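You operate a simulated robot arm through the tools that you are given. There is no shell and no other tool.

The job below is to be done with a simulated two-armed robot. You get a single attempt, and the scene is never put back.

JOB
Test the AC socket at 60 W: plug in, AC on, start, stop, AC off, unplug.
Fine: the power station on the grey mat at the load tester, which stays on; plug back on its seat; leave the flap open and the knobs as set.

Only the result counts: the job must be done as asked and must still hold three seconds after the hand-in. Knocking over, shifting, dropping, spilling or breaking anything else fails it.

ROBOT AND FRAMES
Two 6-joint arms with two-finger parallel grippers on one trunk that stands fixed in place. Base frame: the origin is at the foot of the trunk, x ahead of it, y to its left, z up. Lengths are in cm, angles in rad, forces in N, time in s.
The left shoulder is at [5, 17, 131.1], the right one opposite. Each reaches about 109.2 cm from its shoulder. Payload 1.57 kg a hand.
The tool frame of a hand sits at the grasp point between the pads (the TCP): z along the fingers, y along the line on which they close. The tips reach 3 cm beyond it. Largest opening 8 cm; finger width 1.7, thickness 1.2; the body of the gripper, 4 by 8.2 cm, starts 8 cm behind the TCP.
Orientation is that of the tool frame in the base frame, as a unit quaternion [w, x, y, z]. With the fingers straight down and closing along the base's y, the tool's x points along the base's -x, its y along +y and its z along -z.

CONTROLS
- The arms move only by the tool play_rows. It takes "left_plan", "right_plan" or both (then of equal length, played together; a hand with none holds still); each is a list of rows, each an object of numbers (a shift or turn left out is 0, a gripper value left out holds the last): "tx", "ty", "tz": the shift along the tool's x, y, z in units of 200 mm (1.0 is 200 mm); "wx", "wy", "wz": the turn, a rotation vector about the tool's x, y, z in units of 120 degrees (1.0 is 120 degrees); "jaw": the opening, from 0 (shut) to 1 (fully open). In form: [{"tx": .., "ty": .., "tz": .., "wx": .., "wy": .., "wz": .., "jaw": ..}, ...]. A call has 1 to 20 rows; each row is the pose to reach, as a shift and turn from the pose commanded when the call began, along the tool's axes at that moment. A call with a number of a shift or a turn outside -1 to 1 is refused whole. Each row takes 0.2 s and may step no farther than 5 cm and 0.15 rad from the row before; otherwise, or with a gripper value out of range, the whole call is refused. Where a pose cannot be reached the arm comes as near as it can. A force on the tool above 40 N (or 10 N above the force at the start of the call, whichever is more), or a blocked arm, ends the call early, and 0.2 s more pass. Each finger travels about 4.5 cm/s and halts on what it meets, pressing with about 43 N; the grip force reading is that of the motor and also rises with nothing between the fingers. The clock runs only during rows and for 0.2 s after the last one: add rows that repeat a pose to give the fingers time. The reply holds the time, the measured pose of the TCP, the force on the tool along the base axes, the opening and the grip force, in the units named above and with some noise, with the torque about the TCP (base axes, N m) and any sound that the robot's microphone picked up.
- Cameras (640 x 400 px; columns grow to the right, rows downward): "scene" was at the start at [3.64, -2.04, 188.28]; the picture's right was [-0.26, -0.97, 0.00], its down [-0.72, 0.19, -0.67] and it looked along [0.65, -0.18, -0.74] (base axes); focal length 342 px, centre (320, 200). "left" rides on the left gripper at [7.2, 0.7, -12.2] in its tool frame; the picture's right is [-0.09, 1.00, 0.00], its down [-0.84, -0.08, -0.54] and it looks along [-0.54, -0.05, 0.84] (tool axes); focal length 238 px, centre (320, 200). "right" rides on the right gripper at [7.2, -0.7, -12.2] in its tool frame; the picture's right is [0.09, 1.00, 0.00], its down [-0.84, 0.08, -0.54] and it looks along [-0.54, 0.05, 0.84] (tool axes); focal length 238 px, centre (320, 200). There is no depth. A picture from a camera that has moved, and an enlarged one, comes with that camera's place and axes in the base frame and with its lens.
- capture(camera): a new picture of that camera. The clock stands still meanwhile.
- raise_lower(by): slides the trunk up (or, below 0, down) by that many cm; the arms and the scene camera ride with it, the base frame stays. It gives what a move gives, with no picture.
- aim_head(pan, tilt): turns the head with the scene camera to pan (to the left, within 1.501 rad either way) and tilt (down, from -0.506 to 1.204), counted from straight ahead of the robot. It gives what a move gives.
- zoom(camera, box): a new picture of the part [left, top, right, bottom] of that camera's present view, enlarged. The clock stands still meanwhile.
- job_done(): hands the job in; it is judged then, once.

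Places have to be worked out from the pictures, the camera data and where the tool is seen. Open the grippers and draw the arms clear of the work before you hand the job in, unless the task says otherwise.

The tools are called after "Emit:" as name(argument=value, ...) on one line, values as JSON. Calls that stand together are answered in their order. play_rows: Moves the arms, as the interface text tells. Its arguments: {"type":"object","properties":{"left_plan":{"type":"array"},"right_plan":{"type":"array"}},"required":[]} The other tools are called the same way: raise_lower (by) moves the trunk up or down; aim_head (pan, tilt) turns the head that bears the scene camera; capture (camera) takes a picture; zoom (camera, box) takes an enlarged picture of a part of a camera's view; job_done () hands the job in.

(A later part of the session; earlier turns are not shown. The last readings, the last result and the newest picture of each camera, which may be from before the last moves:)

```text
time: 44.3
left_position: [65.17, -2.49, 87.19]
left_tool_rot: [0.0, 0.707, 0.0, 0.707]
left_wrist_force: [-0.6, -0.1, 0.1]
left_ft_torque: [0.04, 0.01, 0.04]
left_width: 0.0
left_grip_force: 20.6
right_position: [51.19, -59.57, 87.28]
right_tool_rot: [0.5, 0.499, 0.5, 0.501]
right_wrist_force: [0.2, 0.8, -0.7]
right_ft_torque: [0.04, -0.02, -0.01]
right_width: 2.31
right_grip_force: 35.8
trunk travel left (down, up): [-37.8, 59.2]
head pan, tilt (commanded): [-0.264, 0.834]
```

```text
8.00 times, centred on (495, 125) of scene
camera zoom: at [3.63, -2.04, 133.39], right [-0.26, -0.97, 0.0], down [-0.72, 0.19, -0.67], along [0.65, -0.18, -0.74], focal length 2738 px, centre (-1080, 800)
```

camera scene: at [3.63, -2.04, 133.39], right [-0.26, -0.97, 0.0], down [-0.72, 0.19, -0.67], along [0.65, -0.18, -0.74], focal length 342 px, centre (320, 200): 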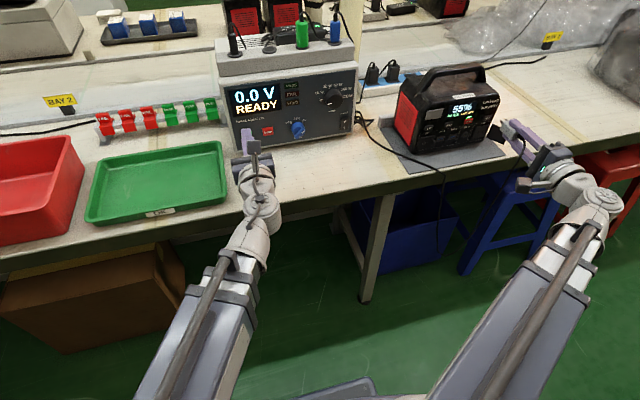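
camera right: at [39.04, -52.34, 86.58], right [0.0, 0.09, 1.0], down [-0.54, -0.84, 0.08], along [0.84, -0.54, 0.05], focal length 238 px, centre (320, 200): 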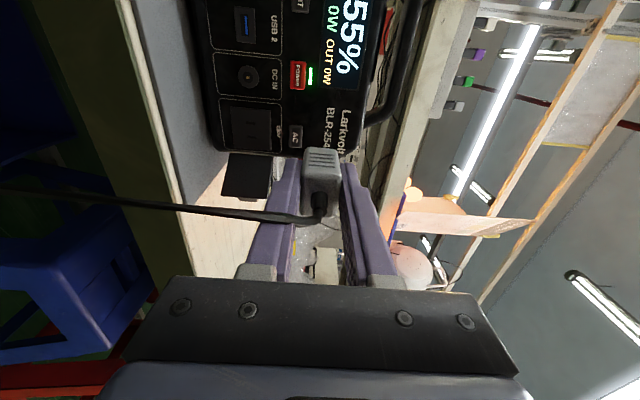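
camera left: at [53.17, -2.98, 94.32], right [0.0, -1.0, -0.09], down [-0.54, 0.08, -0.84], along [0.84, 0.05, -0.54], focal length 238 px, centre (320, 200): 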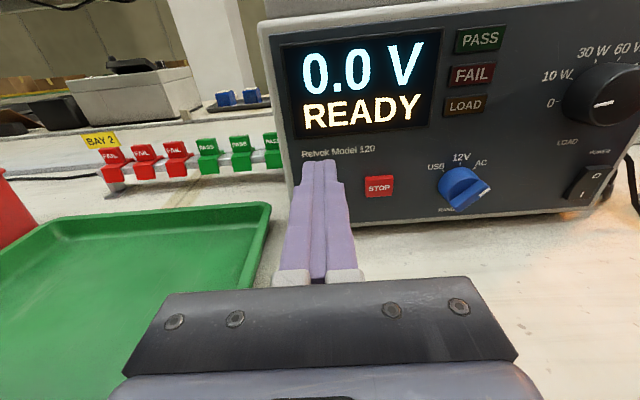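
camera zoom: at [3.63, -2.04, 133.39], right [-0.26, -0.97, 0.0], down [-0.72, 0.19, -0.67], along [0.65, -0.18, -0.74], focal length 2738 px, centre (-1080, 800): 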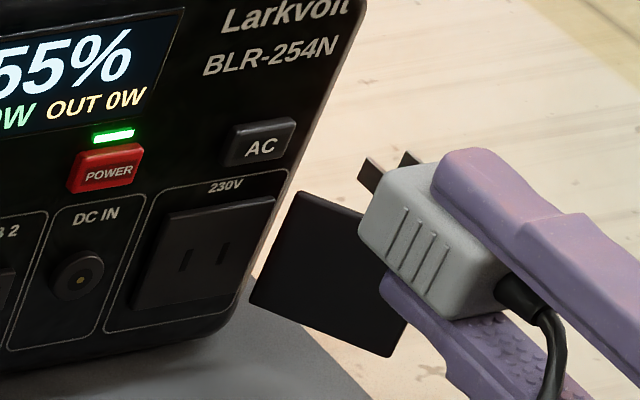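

Socket refined to (61.3, -59.4, 80.9), agreeing with before. I'll lower 6.4 cm so the plug is level with the socket, then compare pins and slots.

Emit:
raise_lower(by=-6.4)

Emit:
capture(camera="right")

Emit:
capture(camera="scene")

```text
time: 45.3
left_position: [65.25, -2.35, 80.85]
left_tool_rot: [0.0, 0.707, 0.0, 0.707]
left_wrist_force: [-0.2, -0.4, -1.1]
left_ft_torque: [0.01, -0.02, -0.01]
left_width: 0.0
left_grip_force: 20.9
right_position: [51.29, -59.54, 80.89]
right_tool_rot: [0.5, 0.499, 0.5, 0.501]
right_wrist_force: [0.2, 0.4, -0.3]
right_ft_torque: [0.03, 0.02, -0.01]
right_width: 2.28
right_grip_force: 35.5
trunk travel left (down, up): [-31.4, 65.6]
head pan, tilt (commanded): [-0.264, 0.834]
```

```text
taken
camera right: at [39.04, -52.34, 80.18], right [0.0, 0.09, 1.0], down [-0.54, -0.84, 0.08], along [0.84, -0.54, 0.05], focal length 238 px, centre (320, 200)
```

right: 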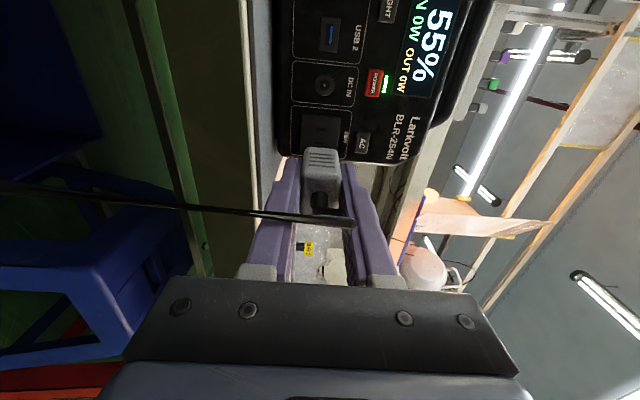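

```text
taken
camera scene: at [3.63, -2.04, 126.99], right [-0.26, -0.97, 0.0], down [-0.72, 0.19, -0.67], along [0.65, -0.18, -0.74], focal length 342 px, centre (320, 200)
```

scene: 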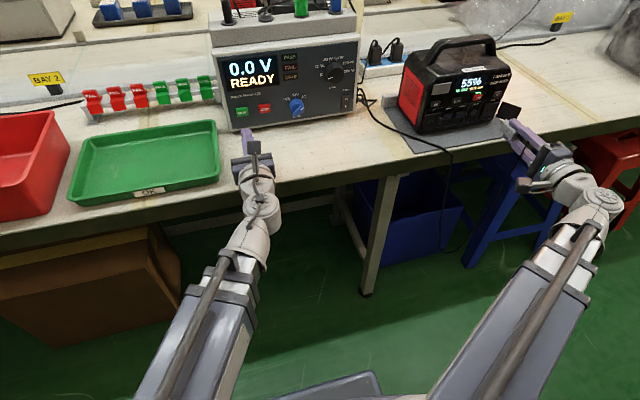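

Both hands are level with z≈80.9. I'll zoom closely on pins and slots from both cameras.

Emit:
zoom(camera="scene", box=[470, 90, 534, 130])

Emit:
zoom(camera="right", box=[270, 90, 370, 240])

```text
10.00 times, centred on (502, 110) of scene
camera zoom: at [3.63, -2.04, 126.99], right [-0.26, -0.97, 0.0], down [-0.72, 0.19, -0.67], along [0.65, -0.18, -0.74], focal length 3422 px, centre (-1500, 1100)
```

zoom: 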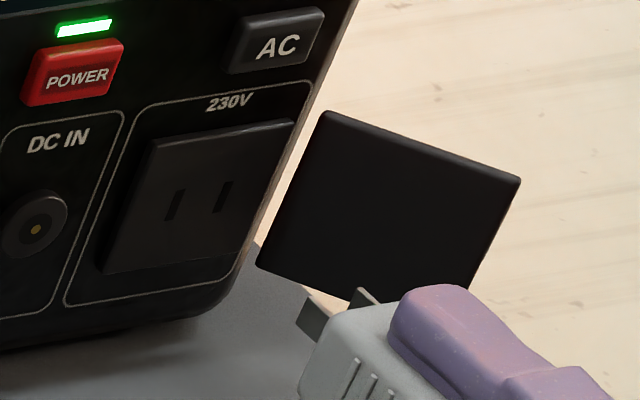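

```text
2.67 times, centred on (320, 165) of right
camera zoom: at [39.04, -52.34, 80.18], right [0.0, 0.09, 1.0], down [-0.54, -0.84, 0.08], along [0.84, -0.54, 0.05], focal length 636 px, centre (320, 293)
```

zoom: 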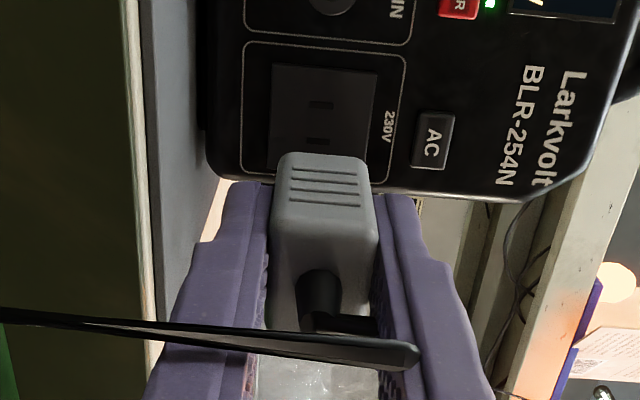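

Slots and pins look nearly aligned, with the plug perhaps 0.1–0.2 cm high and slightly to the right. I'll zoom further on the pins to quantify it.

Emit:
zoom(camera="scene", box=[494, 112, 526, 132])

Emit:
zoom(camera="scene", box=[478, 100, 510, 120])

Emit:
zoom(camera="right", box=[296, 100, 346, 160])

```text
16.00 times, centred on (510, 122) of scene
camera zoom: at [3.63, -2.04, 126.99], right [-0.26, -0.97, 0.0], down [-0.72, 0.19, -0.67], along [0.65, -0.18, -0.74], focal length 5476 px, centre (-2720, 1448)
```

zoom: 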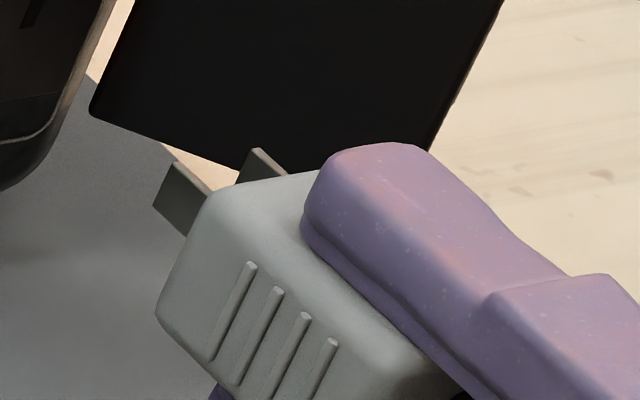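

```text
16.00 times, centred on (494, 110) of scene
camera zoom: at [3.63, -2.04, 126.99], right [-0.26, -0.97, 0.0], down [-0.72, 0.19, -0.67], along [0.65, -0.18, -0.74], focal length 5476 px, centre (-2464, 1640)
```

zoom: 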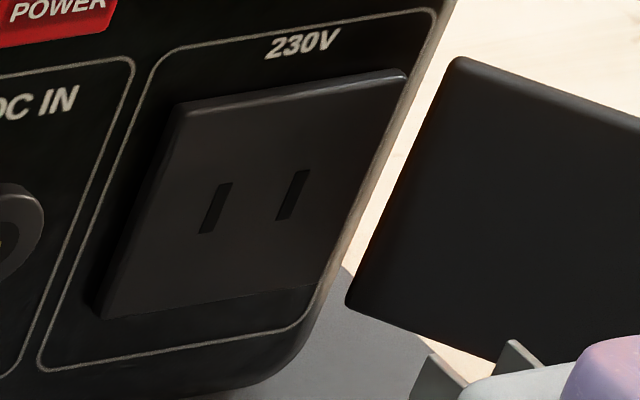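

```text
6.67 times, centred on (321, 130) of right
camera zoom: at [39.04, -52.34, 80.18], right [0.0, 0.09, 1.0], down [-0.54, -0.84, 0.08], along [0.84, -0.54, 0.05], focal length 1589 px, centre (313, 667)
```

zoom: 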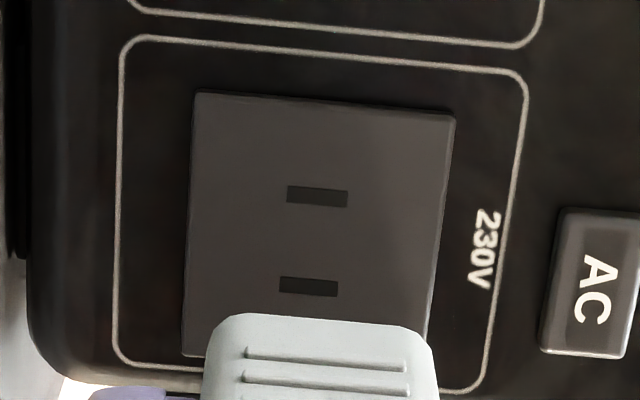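

Comparing pixels, the pin tips are about 4.6 cm from the slots, level in z, and need roughly +0.2 cm in y. I'll shift that and advance 3.4 cm, then recheck.

Emit:
play_rows(right_plan=[{"tx": 0.005, "tz": 0.06}, {"tx": 0.01, "tz": 0.12}, {"tx": 0.01, "tz": 0.17}, {"tx": 0.01, "tz": 0.17}])

Emit:
zoom(camera="scene", box=[478, 95, 526, 125])

Emit:
zoom(camera="right", box=[270, 90, 370, 240])

```text
time: 46.3
left_position: [65.36, -2.52, 80.78]
left_tool_rot: [0.0, 0.707, 0.0, 0.707]
left_wrist_force: [0.4, -0.4, 1.1]
left_ft_torque: [0.0, 0.0, 0.02]
left_width: 0.01
left_grip_force: 21.5
right_position: [54.67, -59.4, 80.82]
right_tool_rot: [0.501, 0.5, 0.499, 0.5]
right_wrist_force: [-0.2, -1.3, -0.6]
right_ft_torque: [0.01, 0.03, 0.0]
right_width: 2.29
right_grip_force: 35.5
trunk travel left (down, up): [-31.4, 65.6]
head pan, tilt (commanded): [-0.264, 0.834]
```

```text
13.33 times, centred on (502, 110) of scene
camera zoom: at [3.64, -2.04, 126.98], right [-0.26, -0.97, 0.0], down [-0.72, 0.19, -0.67], along [0.65, -0.18, -0.74], focal length 4563 px, centre (-2107, 1400)
```

zoom: 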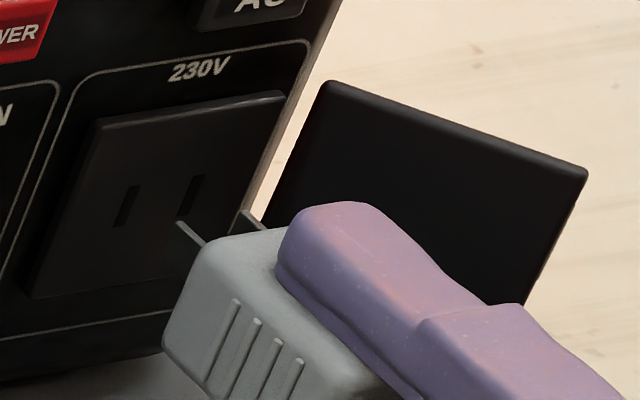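

```text
2.67 times, centred on (320, 165) of right
camera zoom: at [42.46, -52.12, 80.17], right [0.0, 0.09, 1.0], down [-0.54, -0.84, 0.08], along [0.84, -0.54, 0.05], focal length 636 px, centre (320, 293)
```

zoom: 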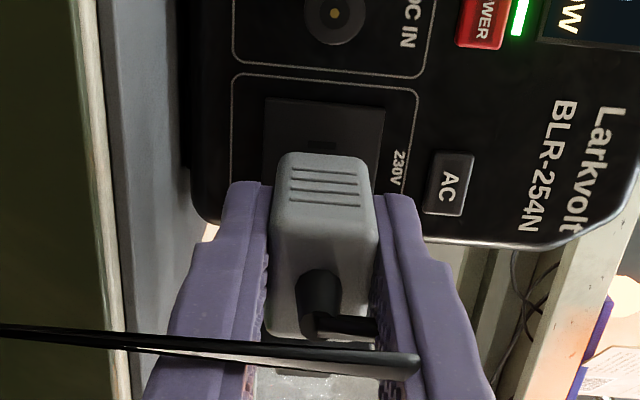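

The remaining gap is about 1.2 cm and a further +0.1 cm in y is wanted. I'll correct that and advance 0.9 cm so the tips are right at the slots.

Emit:
play_rows(right_plan=[{"tx": 0.005, "tz": 0.02}, {"tx": 0.005, "tz": 0.045}, {"tx": 0.005, "tz": 0.045}])

Emit:
zoom(camera="scene", box=[478, 95, 526, 125])

Emit:
zoom(camera="right", box=[296, 100, 346, 160])

```text
time: 47.1
left_position: [65.22, -2.47, 80.93]
left_tool_rot: [0.001, 0.707, 0.0, 0.707]
left_wrist_force: [0.9, 0.1, 0.8]
left_ft_torque: [-0.04, -0.05, 0.01]
left_width: 0.01
left_grip_force: 21.2
right_position: [55.43, -59.29, 80.94]
right_tool_rot: [0.5, 0.5, 0.5, 0.5]
right_wrist_force: [-0.8, -0.3, -0.7]
right_ft_torque: [0.0, 0.01, 0.02]
right_width: 2.28
right_grip_force: 35.8
trunk travel left (down, up): [-31.4, 65.6]
head pan, tilt (commanded): [-0.264, 0.834]
```

```text
13.33 times, centred on (502, 110) of scene
camera zoom: at [3.64, -2.04, 126.98], right [-0.26, -0.97, 0.0], down [-0.72, 0.19, -0.67], along [0.65, -0.18, -0.74], focal length 4563 px, centre (-2107, 1400)
```

zoom: 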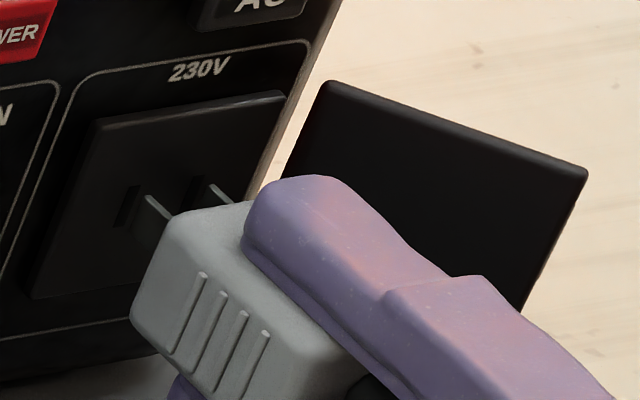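

```text
6.67 times, centred on (321, 130) of right
camera zoom: at [43.32, -52.05, 80.17], right [0.0, 0.09, 1.0], down [-0.54, -0.84, 0.08], along [0.84, -0.54, 0.05], focal length 1589 px, centre (313, 667)
```

zoom: 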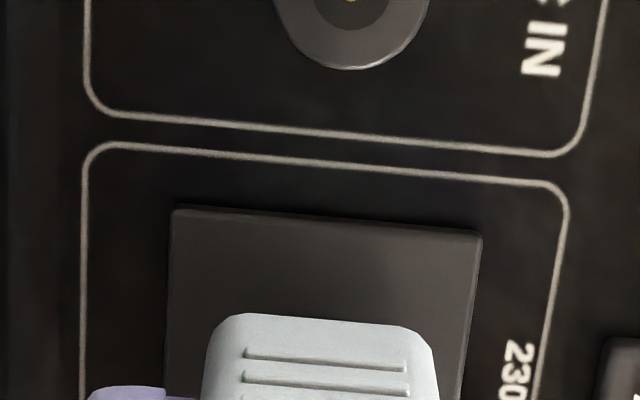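

The tips are at the slot mouths, about 0.05 cm off sideways. I'll push in slowly and watch the force.

Emit:
play_rows(right_plan=[{"tx": 0.0025, "tz": 0.015}, {"tx": 0.0025, "tz": 0.03}, {"tx": 0.0025, "tz": 0.045}, {"tx": 0.0025, "tz": 0.06}])

Emit:
zoom(camera="scene", box=[478, 95, 526, 125])

```text
time: 48.1
left_position: [65.36, -2.4, 80.8]
left_tool_rot: [-0.001, 0.707, 0.001, 0.707]
left_wrist_force: [1.1, 0.4, 0.8]
left_ft_torque: [0.03, 0.01, -0.01]
left_width: 0.02
left_grip_force: 21.3
right_position: [56.7, -59.2, 80.87]
right_tool_rot: [0.499, 0.5, 0.5, 0.501]
right_wrist_force: [0.0, -0.6, 0.2]
right_ft_torque: [-0.04, -0.02, 0.0]
right_width: 2.28
right_grip_force: 34.8
trunk travel left (down, up): [-31.4, 65.6]
head pan, tilt (commanded): [-0.264, 0.834]
```

```text
13.33 times, centred on (502, 110) of scene
camera zoom: at [3.64, -2.04, 126.98], right [-0.26, -0.97, 0.0], down [-0.72, 0.19, -0.67], along [0.65, -0.18, -0.74], focal length 4563 px, centre (-2107, 1400)
```

zoom: 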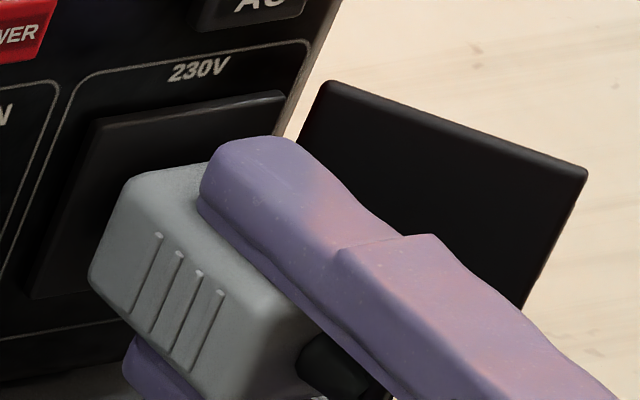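

The pins have gone about 1.2 cm in without resistance. I'll push the remaining distance in small steps until it seats.

Emit:
play_rows(right_plan=[{"tz": 0.01}, {"tz": 0.02}, {"tz": 0.03}, {"tz": 0.04}])

Emit:
zoom(camera="scene", box=[478, 95, 526, 125])

Emit:
zoom(camera="right", box=[250, 60, 410, 240])

```text
time: 49.1
left_position: [65.13, -2.45, 80.82]
left_tool_rot: [0.0, 0.707, -0.001, 0.707]
left_wrist_force: [0.3, 0.1, 0.2]
left_ft_torque: [0.01, 0.01, 0.02]
left_width: 0.01
left_grip_force: 21.3
right_position: [57.36, -59.25, 80.89]
right_tool_rot: [0.502, 0.499, 0.499, 0.5]
right_wrist_force: [-14.6, -3.2, -5.6]
right_ft_torque: [0.04, 0.23, 0.76]
right_width: 2.29
right_grip_force: 35.4
trunk travel left (down, up): [-31.4, 65.6]
head pan, tilt (commanded): [-0.264, 0.834]
```

```text
13.33 times, centred on (502, 110) of scene
camera zoom: at [3.52, -2.1, 126.98], right [-0.26, -0.97, 0.0], down [-0.71, 0.19, -0.67], along [0.65, -0.18, -0.74], focal length 4563 px, centre (-2107, 1400)
```

zoom: 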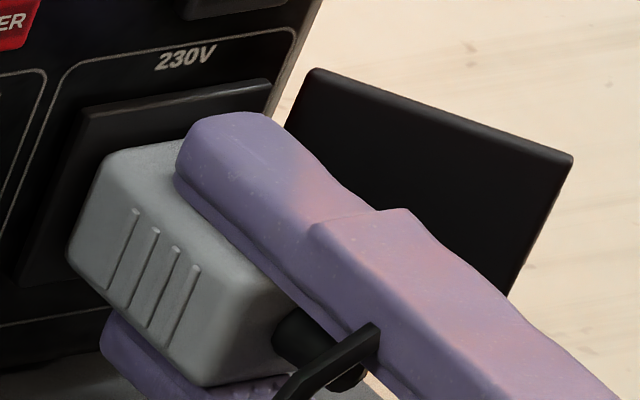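

```text
2.22 times, centred on (330, 150) of right
camera zoom: at [45.23, -52.09, 80.18], right [0.0, 0.09, 1.0], down [-0.54, -0.84, 0.08], along [0.84, -0.54, 0.05], focal length 530 px, centre (298, 311)
```

zoom: 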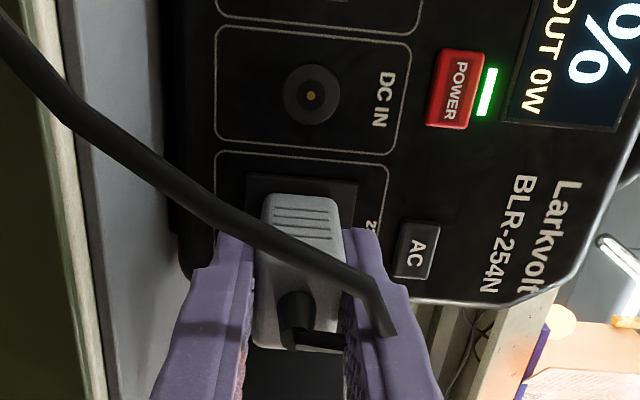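

There is contact now: 14.6 N against +x with the plug face at about x≈61.3. I'll push a few more millimetres to see whether it seats further.

Emit:
play_rows(right_plan=[{"tz": 0.005}, {"tz": 0.01}, {"tz": 0.015}, {"tz": 0.02}])

Emit:
zoom(camera="scene", box=[470, 90, 534, 130])

```text
time: 50.1
left_position: [65.01, -2.53, 80.91]
left_tool_rot: [-0.001, 0.707, 0.001, 0.708]
left_wrist_force: [-0.1, 0.4, 0.2]
left_ft_torque: [-0.03, -0.02, 0.02]
left_width: 0.01
left_grip_force: 20.8
right_position: [57.61, -59.38, 80.83]
right_tool_rot: [0.501, 0.501, 0.498, 0.5]
right_wrist_force: [-39.3, -2.3, -7.1]
right_ft_torque: [0.01, 0.85, 0.17]
right_width: 2.3
right_grip_force: 35.3
trunk travel left (down, up): [-31.4, 65.6]
head pan, tilt (commanded): [-0.264, 0.834]
```

```text
10.00 times, centred on (502, 110) of scene
camera zoom: at [3.36, -2.1, 126.98], right [-0.26, -0.97, 0.0], down [-0.71, 0.19, -0.67], along [0.65, -0.18, -0.74], focal length 3422 px, centre (-1500, 1100)
```

zoom: 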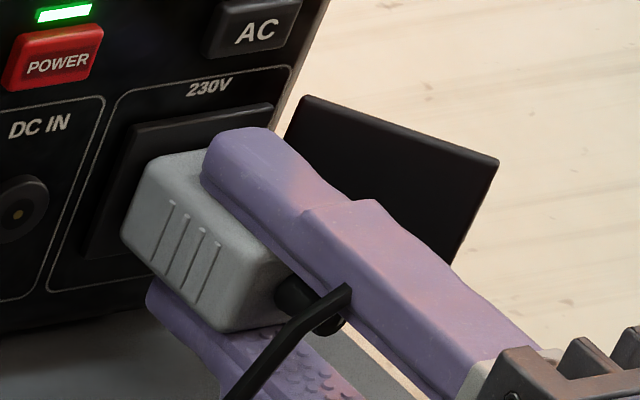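

Force has reached 39 N at x≈57.6, so the plug is firmly against the socket. The view shifted slightly, so I'll ease the push off and check whether the station moved on its mat.

Emit:
play_rows(right_plan=[{"tz": -0.01}, {"tz": -0.02}, {"tz": -0.02}])

Emit:
zoom(camera="scene", box=[370, 20, 530, 160])

Emit:
zoom(camera="scene", box=[470, 90, 534, 130])

```text
time: 50.9
left_position: [65.35, -2.49, 80.9]
left_tool_rot: [-0.001, 0.707, -0.001, 0.707]
left_wrist_force: [-0.4, 0.2, -0.2]
left_ft_torque: [0.02, -0.02, 0.01]
left_width: 0.01
left_grip_force: 21.0
right_position: [57.6, -59.36, 80.84]
right_tool_rot: [0.501, 0.499, 0.499, 0.501]
right_wrist_force: [-10.4, -9.6, -3.3]
right_ft_torque: [-0.16, 0.04, -0.49]
right_width: 2.28
right_grip_force: 35.2
trunk travel left (down, up): [-31.4, 65.6]
head pan, tilt (commanded): [-0.264, 0.834]
```

```text
2.86 times, centred on (450, 90) of scene
camera zoom: at [3.61, -2.14, 126.99], right [-0.26, -0.97, 0.0], down [-0.71, 0.19, -0.67], along [0.65, -0.17, -0.74], focal length 978 px, centre (-51, 514)
```

zoom: 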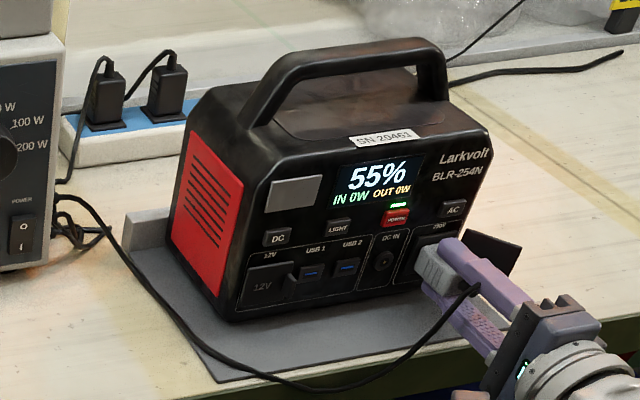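

```text
10.00 times, centred on (502, 110) of scene
camera zoom: at [3.61, -2.14, 126.99], right [-0.26, -0.97, 0.0], down [-0.71, 0.19, -0.67], along [0.65, -0.17, -0.74], focal length 3422 px, centre (-1500, 1100)
```

zoom: 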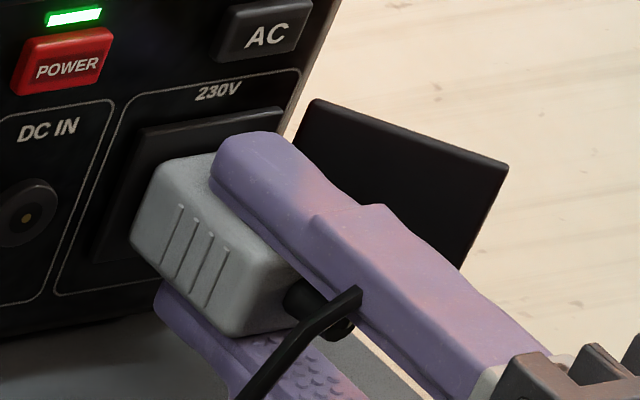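

The residual lateral force shows the pins are held by the socket at y≈-59.4. I'll relax the commanded y by 0.15 cm and look at the seating from the right camera.

Emit:
play_rows(right_plan=[{"tx": -0.006}, {"tx": -0.006}])

Emit:
zoom(camera="right", box=[270, 100, 370, 200])

Emit:
zoom(camera="scene", box=[476, 95, 508, 118])

```text
time: 51.5
left_position: [65.28, -2.41, 80.73]
left_tool_rot: [0.0, 0.707, 0.001, 0.707]
left_wrist_force: [0.5, -0.4, 0.3]
left_ft_torque: [0.0, 0.03, 0.0]
left_width: 0.0
left_grip_force: 21.2
right_position: [57.54, -59.37, 80.8]
right_tool_rot: [0.5, 0.499, 0.499, 0.501]
right_wrist_force: [-1.1, -6.9, -0.5]
right_ft_torque: [-0.1, 0.01, -0.53]
right_width: 2.29
right_grip_force: 35.5
trunk travel left (down, up): [-31.4, 65.6]
head pan, tilt (commanded): [-0.264, 0.834]
```

```text
4.00 times, centred on (320, 150) of right
camera zoom: at [45.4, -52.11, 80.17], right [0.0, 0.09, 1.0], down [-0.54, -0.84, 0.07], along [0.84, -0.54, 0.05], focal length 953 px, centre (320, 400)
```

zoom: 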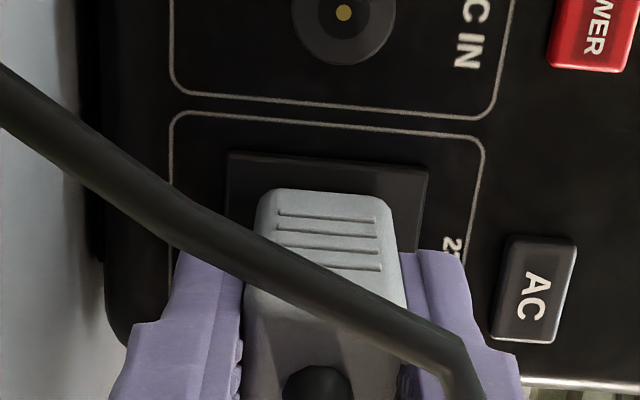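

```text
16.00 times, centred on (492, 106) of scene
camera zoom: at [3.64, -2.09, 126.99], right [-0.26, -0.97, 0.0], down [-0.72, 0.19, -0.67], along [0.65, -0.17, -0.74], focal length 5476 px, centre (-2432, 1696)
```

zoom: 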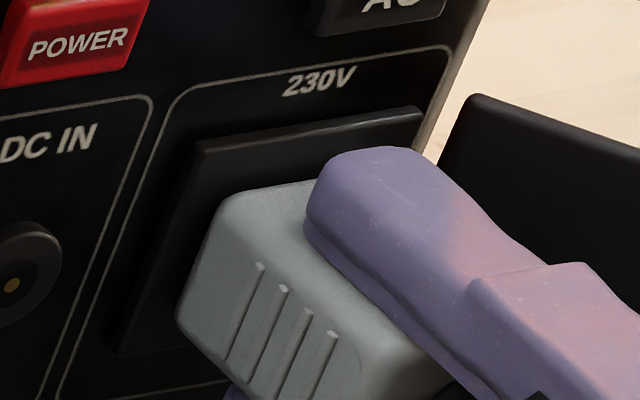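

The plug sits flush on the socket plate. I'll open the jaws to 4 cm (the lower finger still clears the mat) and see that the plug stays.

Emit:
play_rows(right_plan=[{"jaw": 0.5}, {"jaw": 0.5}, {"jaw": 0.5}])

Emit:
zoom(camera="scene", box=[470, 90, 534, 130])

Emit:
zoom(camera="right", box=[250, 60, 410, 260])

Emit:
zoom(camera="scene", box=[210, 20, 370, 120])

```text
time: 52.3
left_position: [65.24, -2.5, 80.79]
left_tool_rot: [0.001, 0.707, 0.001, 0.707]
left_wrist_force: [-0.9, -0.2, -0.6]
left_ft_torque: [0.01, 0.0, -0.01]
left_width: 0.0
left_grip_force: 21.0
right_position: [57.54, -59.32, 80.94]
right_tool_rot: [0.501, 0.5, 0.499, 0.5]
right_wrist_force: [-1.3, 0.3, 0.2]
right_ft_torque: [0.03, 0.01, 0.02]
right_width: 4.02
right_grip_force: 0.1
trunk travel left (down, up): [-31.4, 65.6]
head pan, tilt (commanded): [-0.264, 0.834]
```

```text
10.00 times, centred on (502, 110) of scene
camera zoom: at [3.63, -2.03, 126.98], right [-0.26, -0.97, 0.0], down [-0.72, 0.19, -0.67], along [0.65, -0.18, -0.74], focal length 3422 px, centre (-1500, 1100)
```

zoom: 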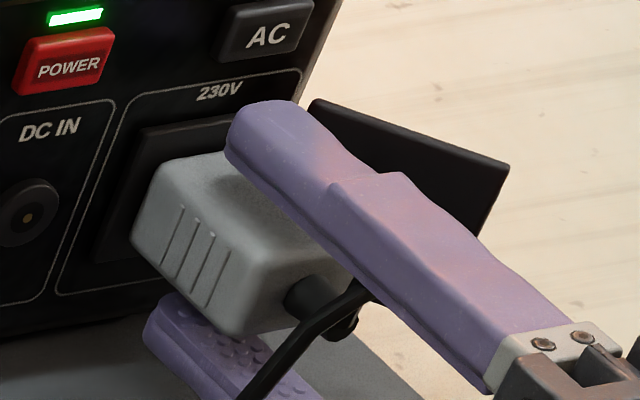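

```text
2.00 times, centred on (330, 160) of right
camera zoom: at [45.35, -52.08, 80.18], right [0.0, 0.09, 1.0], down [-0.54, -0.84, 0.08], along [0.84, -0.54, 0.05], focal length 477 px, centre (300, 280)
```

zoom: 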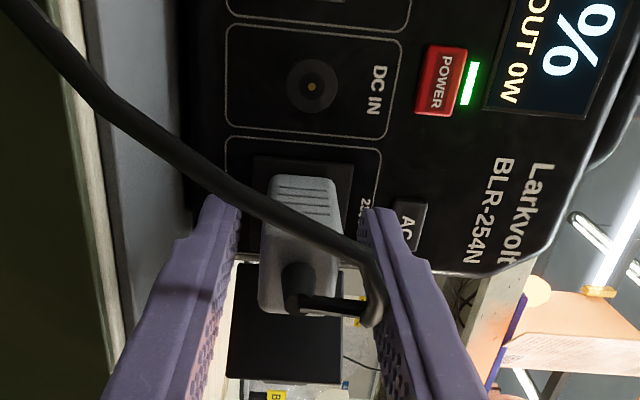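

```text
4.00 times, centred on (290, 70) of scene
camera zoom: at [3.63, -2.03, 126.98], right [-0.26, -0.97, 0.0], down [-0.72, 0.19, -0.67], along [0.65, -0.18, -0.74], focal length 1369 px, centre (440, 720)
```

zoom: 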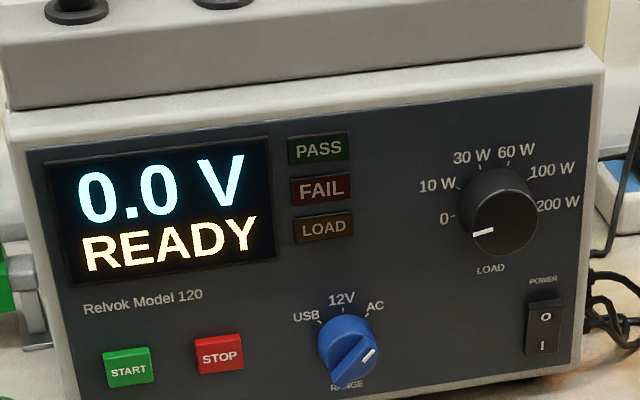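

The plug holds by itself in the socket (the station settled back about 0.3 cm). I'll retract the right hand straight back 14 cm.

Emit:
play_rows(right_plan=[{"tz": -0.05}, {"tz": -0.15}, {"tz": -0.3}, {"tz": -0.45}, {"tz": -0.6}, {"tz": -0.7}, {"tz": -0.7}])

Emit:
capture(camera="scene")

Emit:
capture(camera="right")

```text
time: 53.9
left_position: [65.23, -2.39, 80.91]
left_tool_rot: [0.001, 0.707, -0.001, 0.707]
left_wrist_force: [0.5, -0.9, -0.2]
left_ft_torque: [0.0, 0.0, 0.02]
left_width: 0.0
left_grip_force: 21.1
right_position: [43.45, -59.41, 80.9]
right_tool_rot: [0.5, 0.5, 0.499, 0.501]
right_wrist_force: [-0.1, -0.3, -1.1]
right_ft_torque: [-0.01, 0.01, -0.01]
right_width: 3.99
right_grip_force: 0.1
trunk travel left (down, up): [-31.4, 65.6]
head pan, tilt (commanded): [-0.264, 0.834]
```

```text
taken
camera scene: at [3.63, -2.04, 126.98], right [-0.26, -0.97, 0.0], down [-0.72, 0.19, -0.67], along [0.65, -0.18, -0.74], focal length 342 px, centre (320, 200)
```

scene: 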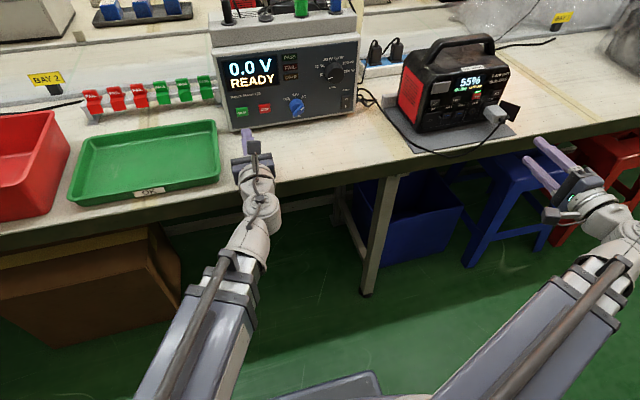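

```text
taken
camera right: at [31.27, -52.12, 80.16], right [0.0, 0.09, 1.0], down [-0.54, -0.84, 0.08], along [0.84, -0.54, 0.05], focal length 238 px, centre (320, 200)
```

right: 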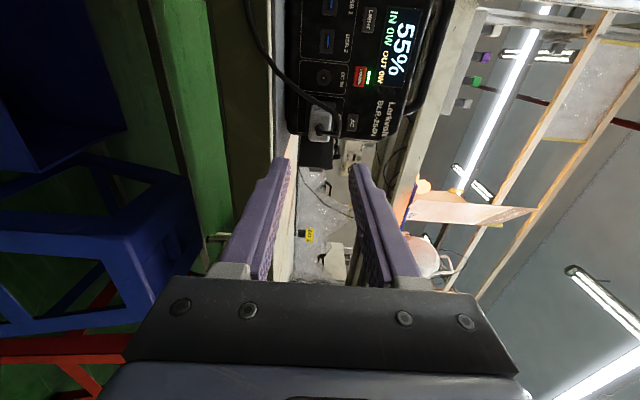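

The plug stays in the socket with its cable draped over the front of the mat. I'll zoom to check the seating.

Emit:
zoom(camera="scene", box=[462, 80, 526, 130])

Emit:
zoom(camera="right", box=[240, 40, 400, 180])

Emit:
zoom(camera="scene", box=[310, 50, 358, 110])

```text
8.00 times, centred on (494, 105) of scene
camera zoom: at [3.63, -2.04, 126.98], right [-0.26, -0.97, 0.0], down [-0.72, 0.19, -0.67], along [0.65, -0.18, -0.74], focal length 2738 px, centre (-1072, 960)
```

zoom: 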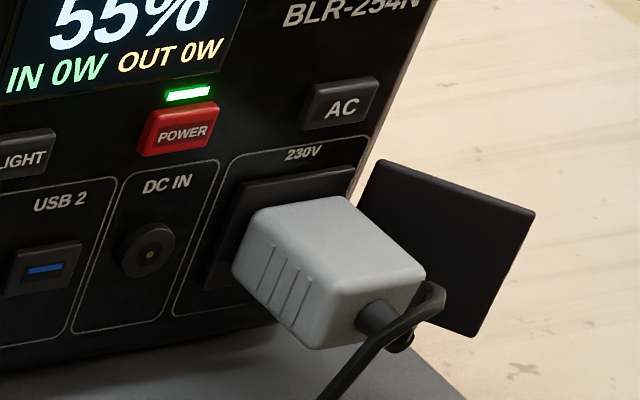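

```text
2.86 times, centred on (320, 110) of right
camera zoom: at [31.27, -52.12, 80.16], right [0.0, 0.09, 1.0], down [-0.54, -0.84, 0.08], along [0.84, -0.54, 0.05], focal length 681 px, centre (320, 457)
```

zoom: 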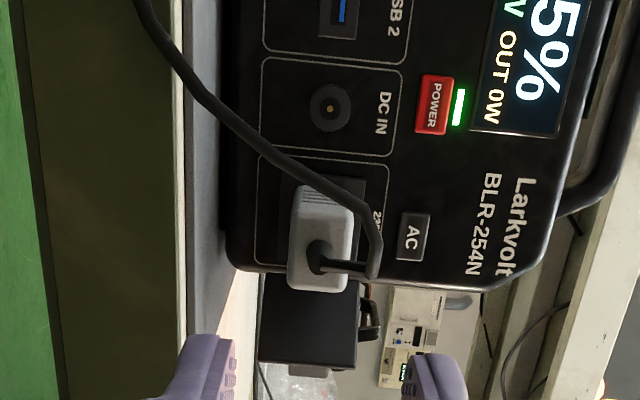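

```text
6.67 times, centred on (334, 80) of scene
camera zoom: at [3.63, -2.04, 126.98], right [-0.26, -0.97, 0.0], down [-0.72, 0.19, -0.67], along [0.65, -0.18, -0.74], focal length 2282 px, centre (227, 1000)
```

zoom: 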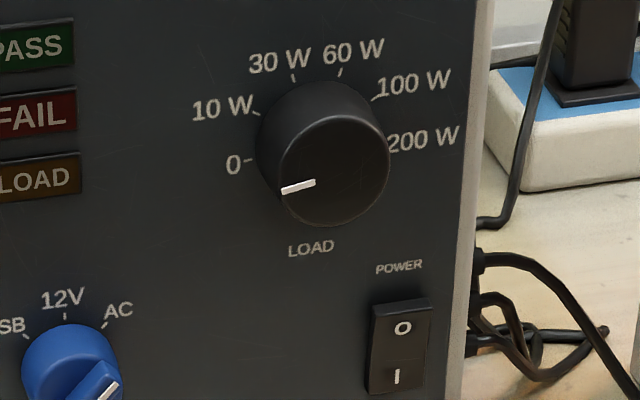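

The plug is seated flush and the flap is still open. Next is the LOAD knob, centre ≈ (73.4, -24.0, 89.6), to be turned 120° clockwise from 0 to 60 W. The left hand can do that. I'll raise the trunk 8.7 cm to the knob's height.

Emit:
raise_lower(by=8.7)

Emit:
play_rows(left_plan=[{"ty": 0.1, "wz": -0.07, "jaw": 0.8}, {"ty": 0.2, "wz": -0.14, "jaw": 0.8}, {"ty": 0.3, "wz": -0.21, "jaw": 0.8}, {"ty": 0.4, "wz": -0.28, "jaw": 0.8}, {"ty": 0.5, "wz": -0.35, "jaw": 0.8}, {"ty": 0.6, "wz": -0.42, "jaw": 0.8}, {"ty": 0.7, "wz": -0.49, "jaw": 0.8}, {"ty": 0.8, "wz": -0.56, "jaw": 0.8}, {"ty": 0.9, "wz": -0.63, "jaw": 0.8}, {"ty": 1.0, "wz": -0.7, "jaw": 0.8}, {"ty": 1.0, "wz": -0.77, "jaw": 0.8}, {"ty": 1.0, "wz": -0.84, "jaw": 0.8}, {"ty": 1.0, "wz": -0.91, "jaw": 0.8}, {"ty": 1.0, "wz": -0.98, "jaw": 0.8}, {"ty": 1.0, "wz": -1.0, "jaw": 0.8}, {"ty": 1.0, "wz": -1.0, "jaw": 0.8}])

Emit:
capture(camera="left")

Emit:
capture(camera="scene")

```text
time: 55.1
left_position: [65.3, -2.42, 89.6]
left_tool_rot: [0.0, 0.707, 0.001, 0.707]
left_wrist_force: [-0.1, -0.8, -0.5]
left_ft_torque: [0.02, 0.01, 0.03]
left_width: 0.0
left_grip_force: 21.5
right_position: [43.45, -59.31, 89.53]
right_tool_rot: [0.5, 0.499, 0.5, 0.501]
right_wrist_force: [0.2, -0.7, -0.7]
right_ft_torque: [-0.02, 0.03, 0.02]
right_width: 4.0
right_grip_force: 0.1
trunk travel left (down, up): [-40.1, 56.9]
head pan, tilt (commanded): [-0.264, 0.834]
```

```text
time: 58.5
left_position: [65.28, -22.3, 89.54]
left_tool_rot: [0.613, 0.353, 0.612, 0.354]
left_wrist_force: [-0.9, -0.7, 0.0]
left_ft_torque: [-0.01, -0.05, 0.01]
left_width: 6.4
left_grip_force: 0.2
right_position: [43.46, -59.34, 89.6]
right_tool_rot: [0.5, 0.5, 0.5, 0.5]
right_wrist_force: [-0.6, -0.4, 0.0]
right_ft_torque: [0.01, -0.01, -0.02]
right_width: 4.01
right_grip_force: 0.1
trunk travel left (down, up): [-40.1, 56.9]
head pan, tilt (commanded): [-0.264, 0.834]
```

```text
taken
camera left: at [53.15, -15.76, 86.39], right [0.0, 0.42, 0.91], down [-0.54, -0.76, 0.35], along [0.84, -0.49, 0.23], focal length 238 px, centre (320, 200)
```

left: 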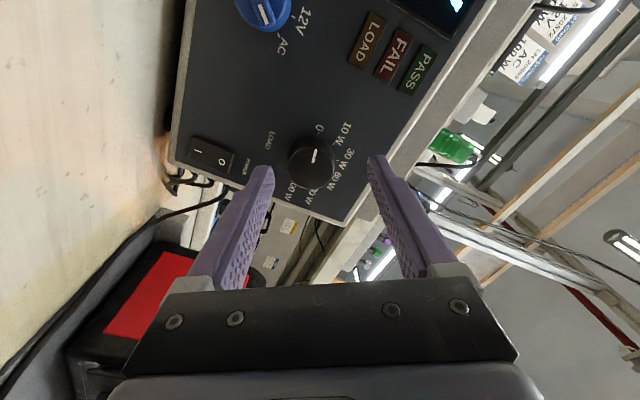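

```text
taken
camera scene: at [3.63, -2.04, 135.68], right [-0.26, -0.97, 0.0], down [-0.72, 0.19, -0.67], along [0.65, -0.18, -0.74], focal length 342 px, centre (320, 200)
```

scene: 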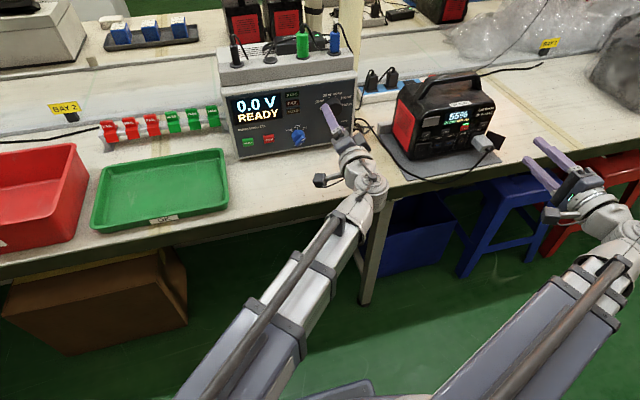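

The left hand is in front of the knob with the jaws at 6.4 cm. I'll zoom in to verify the knob centre before the final sideways shift.

Emit:
zoom(camera="left", box=[240, 100, 400, 220])

Emit:
zoom(camera="scene", box=[300, 80, 380, 180])

```text
3.33 times, centred on (320, 160) of left
camera zoom: at [53.15, -15.76, 86.39], right [0.0, 0.42, 0.91], down [-0.54, -0.76, 0.35], along [0.84, -0.49, 0.23], focal length 794 px, centre (320, 333)
```

zoom: 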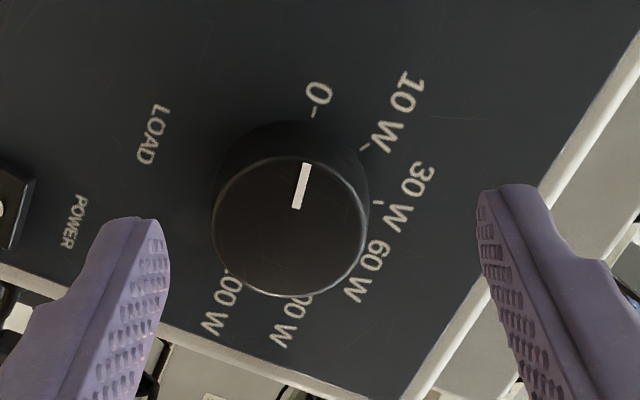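

```text
4.00 times, centred on (340, 130) of scene
camera zoom: at [3.63, -2.04, 135.68], right [-0.26, -0.97, 0.0], down [-0.72, 0.19, -0.67], along [0.65, -0.18, -0.74], focal length 1369 px, centre (240, 480)
```

zoom: 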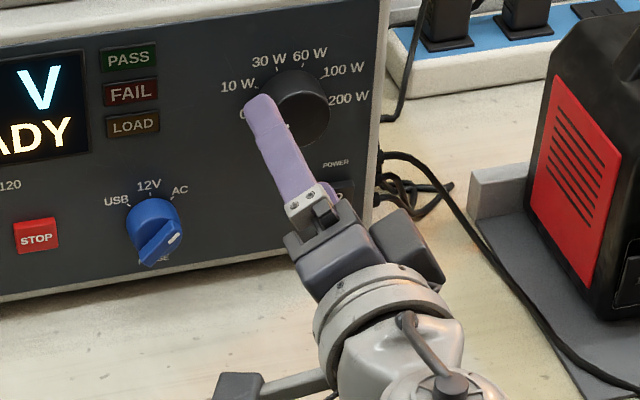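

The left view gives the knob at (-23.8, 89.3) in y, z; averaged with the earlier estimate I take (-23.9, 89.45). I'll centre on it and advance until the tips are about 0.5 cm from the panel.

Emit:
play_rows(left_plan=[{"tx": -0.035, "ty": -0.02}, {"tx": -0.069, "ty": -0.04}, {"tx": -0.069, "ty": -0.04, "tz": 0.07}, {"tx": -0.069, "ty": -0.04, "tz": 0.14}, {"tx": -0.069, "ty": -0.04, "tz": 0.22}, {"tx": -0.069, "ty": -0.04, "tz": 0.22}])

Emit:
capture(camera="left")

Emit:
zoom(camera="scene", box=[300, 80, 380, 180])

```text
time: 59.9
left_position: [69.82, -24.08, 89.56]
left_tool_rot: [0.612, 0.354, 0.613, 0.354]
left_wrist_force: [-0.3, -0.4, -1.0]
left_ft_torque: [0.02, -0.02, -0.01]
left_width: 6.4
left_grip_force: 0.2
right_position: [43.49, -59.39, 89.61]
right_tool_rot: [0.5, 0.5, 0.499, 0.501]
right_wrist_force: [0.1, 0.7, -0.2]
right_ft_torque: [0.04, -0.01, -0.01]
right_width: 4.0
right_grip_force: 0.1
trunk travel left (down, up): [-40.1, 56.9]
head pan, tilt (commanded): [-0.264, 0.834]
```

```text
taken
camera left: at [57.63, -17.36, 86.4], right [0.0, 0.42, 0.91], down [-0.54, -0.76, 0.35], along [0.84, -0.49, 0.23], focal length 238 px, centre (320, 200)
```

left: 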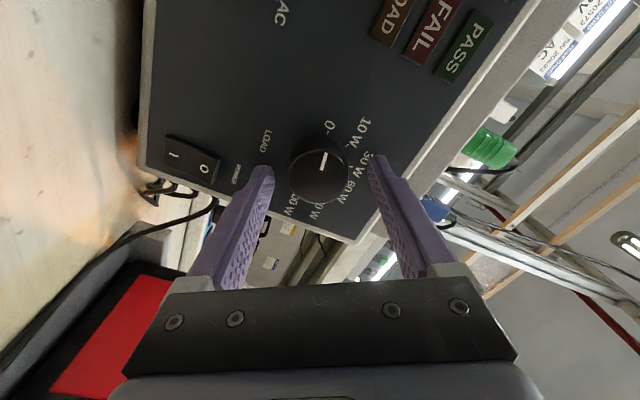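

```text
4.00 times, centred on (340, 130) of scene
camera zoom: at [3.64, -2.04, 135.68], right [-0.26, -0.97, 0.0], down [-0.72, 0.19, -0.67], along [0.65, -0.18, -0.74], focal length 1369 px, centre (240, 480)
```

zoom: 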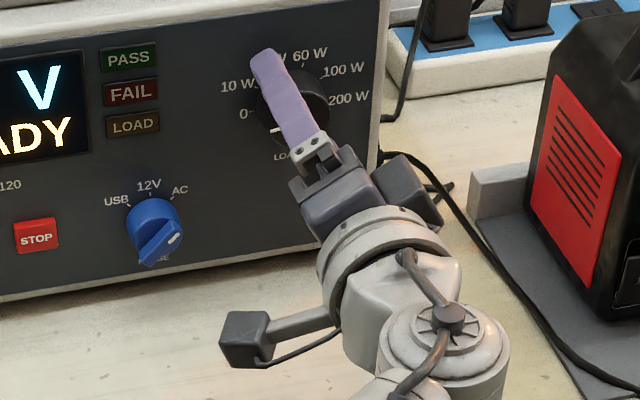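

Readings of the knob centre differ by a few millimetres between views, so I'll zoom for a precise check before gripping.

Emit:
zoom(camera="left", box=[250, 100, 400, 220])

Emit:
zoom(camera="scene", box=[336, 90, 366, 125])

```text
3.33 times, centred on (325, 160) of left
camera zoom: at [57.63, -17.36, 86.4], right [0.0, 0.42, 0.91], down [-0.54, -0.76, 0.35], along [0.84, -0.49, 0.23], focal length 794 px, centre (303, 333)
```

zoom: 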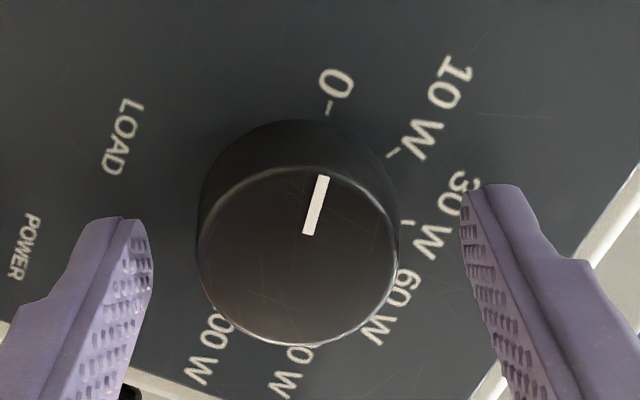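

```text
11.43 times, centred on (351, 108) of scene
camera zoom: at [3.64, -2.04, 135.68], right [-0.26, -0.97, 0.0], down [-0.72, 0.19, -0.67], along [0.65, -0.18, -0.74], focal length 3911 px, centre (-34, 1257)
```

zoom: 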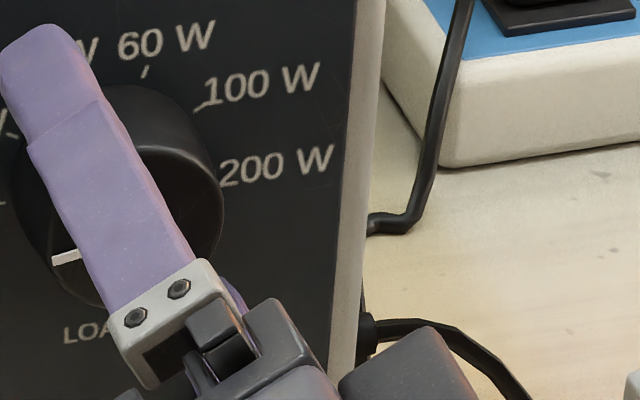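

Relative to the hand, the knob is about +0.2 in y and -0.15 in z. I'll make those small corrections.

Emit:
play_rows(left_plan=[{"tx": 0.0087, "ty": 0.005}, {"tx": 0.0087, "ty": 0.005}])

Emit:
raise_lower(by=-0.2)

Emit:
play_rows(left_plan=[{"jaw": 0.0}, {"jaw": 0.0}, {"jaw": 0.0}, {"jaw": 0.0}])

Emit:
zoom(camera="left", box=[250, 100, 400, 220])

```text
time: 60.5
left_position: [69.75, -23.93, 89.59]
left_tool_rot: [0.613, 0.353, 0.612, 0.354]
left_wrist_force: [0.7, -0.2, -0.3]
left_ft_torque: [0.0, 0.01, -0.02]
left_width: 6.41
left_grip_force: 0.1
right_position: [43.41, -59.37, 89.54]
right_tool_rot: [0.5, 0.5, 0.499, 0.501]
right_wrist_force: [0.8, 0.3, -0.3]
right_ft_torque: [0.04, 0.02, 0.01]
right_width: 4.0
right_grip_force: 0.0
trunk travel left (down, up): [-40.1, 56.9]
head pan, tilt (commanded): [-0.264, 0.834]
```

```text
time: 61.1
left_position: [69.74, -23.88, 89.43]
left_tool_rot: [0.612, 0.354, 0.613, 0.353]
left_wrist_force: [-0.5, -0.4, 0.2]
left_ft_torque: [0.04, 0.01, 0.02]
left_width: 6.36
left_grip_force: 0.1
right_position: [43.45, -59.3, 89.45]
right_tool_rot: [0.5, 0.499, 0.5, 0.501]
right_wrist_force: [0.0, 0.7, 0.2]
right_ft_torque: [-0.03, -0.02, 0.0]
right_width: 4.01
right_grip_force: 0.0
trunk travel left (down, up): [-39.9, 57.1]
head pan, tilt (commanded): [-0.264, 0.834]
```

```text
time: 62.1
left_position: [69.59, -23.85, 89.34]
left_tool_rot: [0.612, 0.354, 0.612, 0.353]
left_wrist_force: [-1.2, -0.5, -4.2]
left_ft_torque: [0.01, 0.15, -0.06]
left_width: 4.05
left_grip_force: 37.4
right_position: [43.47, -59.44, 89.34]
right_tool_rot: [0.5, 0.5, 0.5, 0.5]
right_wrist_force: [-0.3, 1.0, 0.2]
right_ft_torque: [0.01, -0.03, 0.01]
right_width: 3.99
right_grip_force: 0.0
trunk travel left (down, up): [-39.9, 57.1]
head pan, tilt (commanded): [-0.264, 0.834]
```

```text
3.33 times, centred on (325, 160) of left
camera zoom: at [57.62, -17.17, 86.18], right [0.0, 0.42, 0.91], down [-0.54, -0.76, 0.35], along [0.84, -0.49, 0.23], focal length 794 px, centre (303, 333)
```

zoom: 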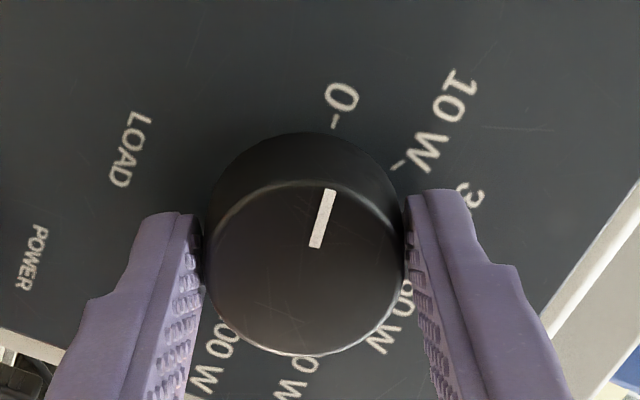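

The knob is gripped (width 4.05). I'll turn it clockwise one detent (40°) first and check.

Emit:
play_rows(left_plan=[{"wz": 0.067}, {"wz": 0.133}, {"wz": 0.2}, {"wz": 0.267}, {"wz": 0.333}, {"wz": 0.333}])

Emit:
zoom(camera="left", box=[250, 100, 400, 220])

```text
time: 63.5
left_position: [69.67, -23.68, 89.49]
left_tool_rot: [0.455, 0.542, 0.453, 0.542]
left_wrist_force: [6.5, -2.0, 13.1]
left_ft_torque: [-0.03, -0.39, -0.58]
left_width: 4.08
left_grip_force: 44.6
right_position: [43.59, -59.35, 89.34]
right_tool_rot: [0.5, 0.5, 0.499, 0.501]
right_wrist_force: [-0.7, -0.5, -0.4]
right_ft_torque: [0.0, 0.02, 0.01]
right_width: 4.0
right_grip_force: 0.0
trunk travel left (down, up): [-39.9, 57.1]
head pan, tilt (commanded): [-0.264, 0.834]
```

```text
3.33 times, centred on (325, 160) of left
camera zoom: at [57.62, -16.75, 91.19], right [0.0, -0.27, 0.96], down [-0.54, -0.81, -0.22], along [0.84, -0.52, -0.14], focal length 794 px, centre (303, 333)
```

zoom: 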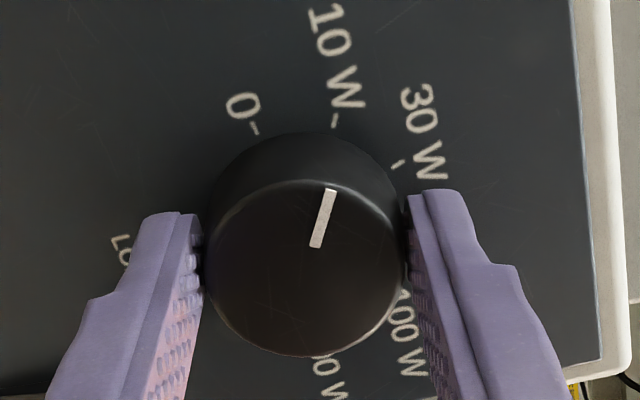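

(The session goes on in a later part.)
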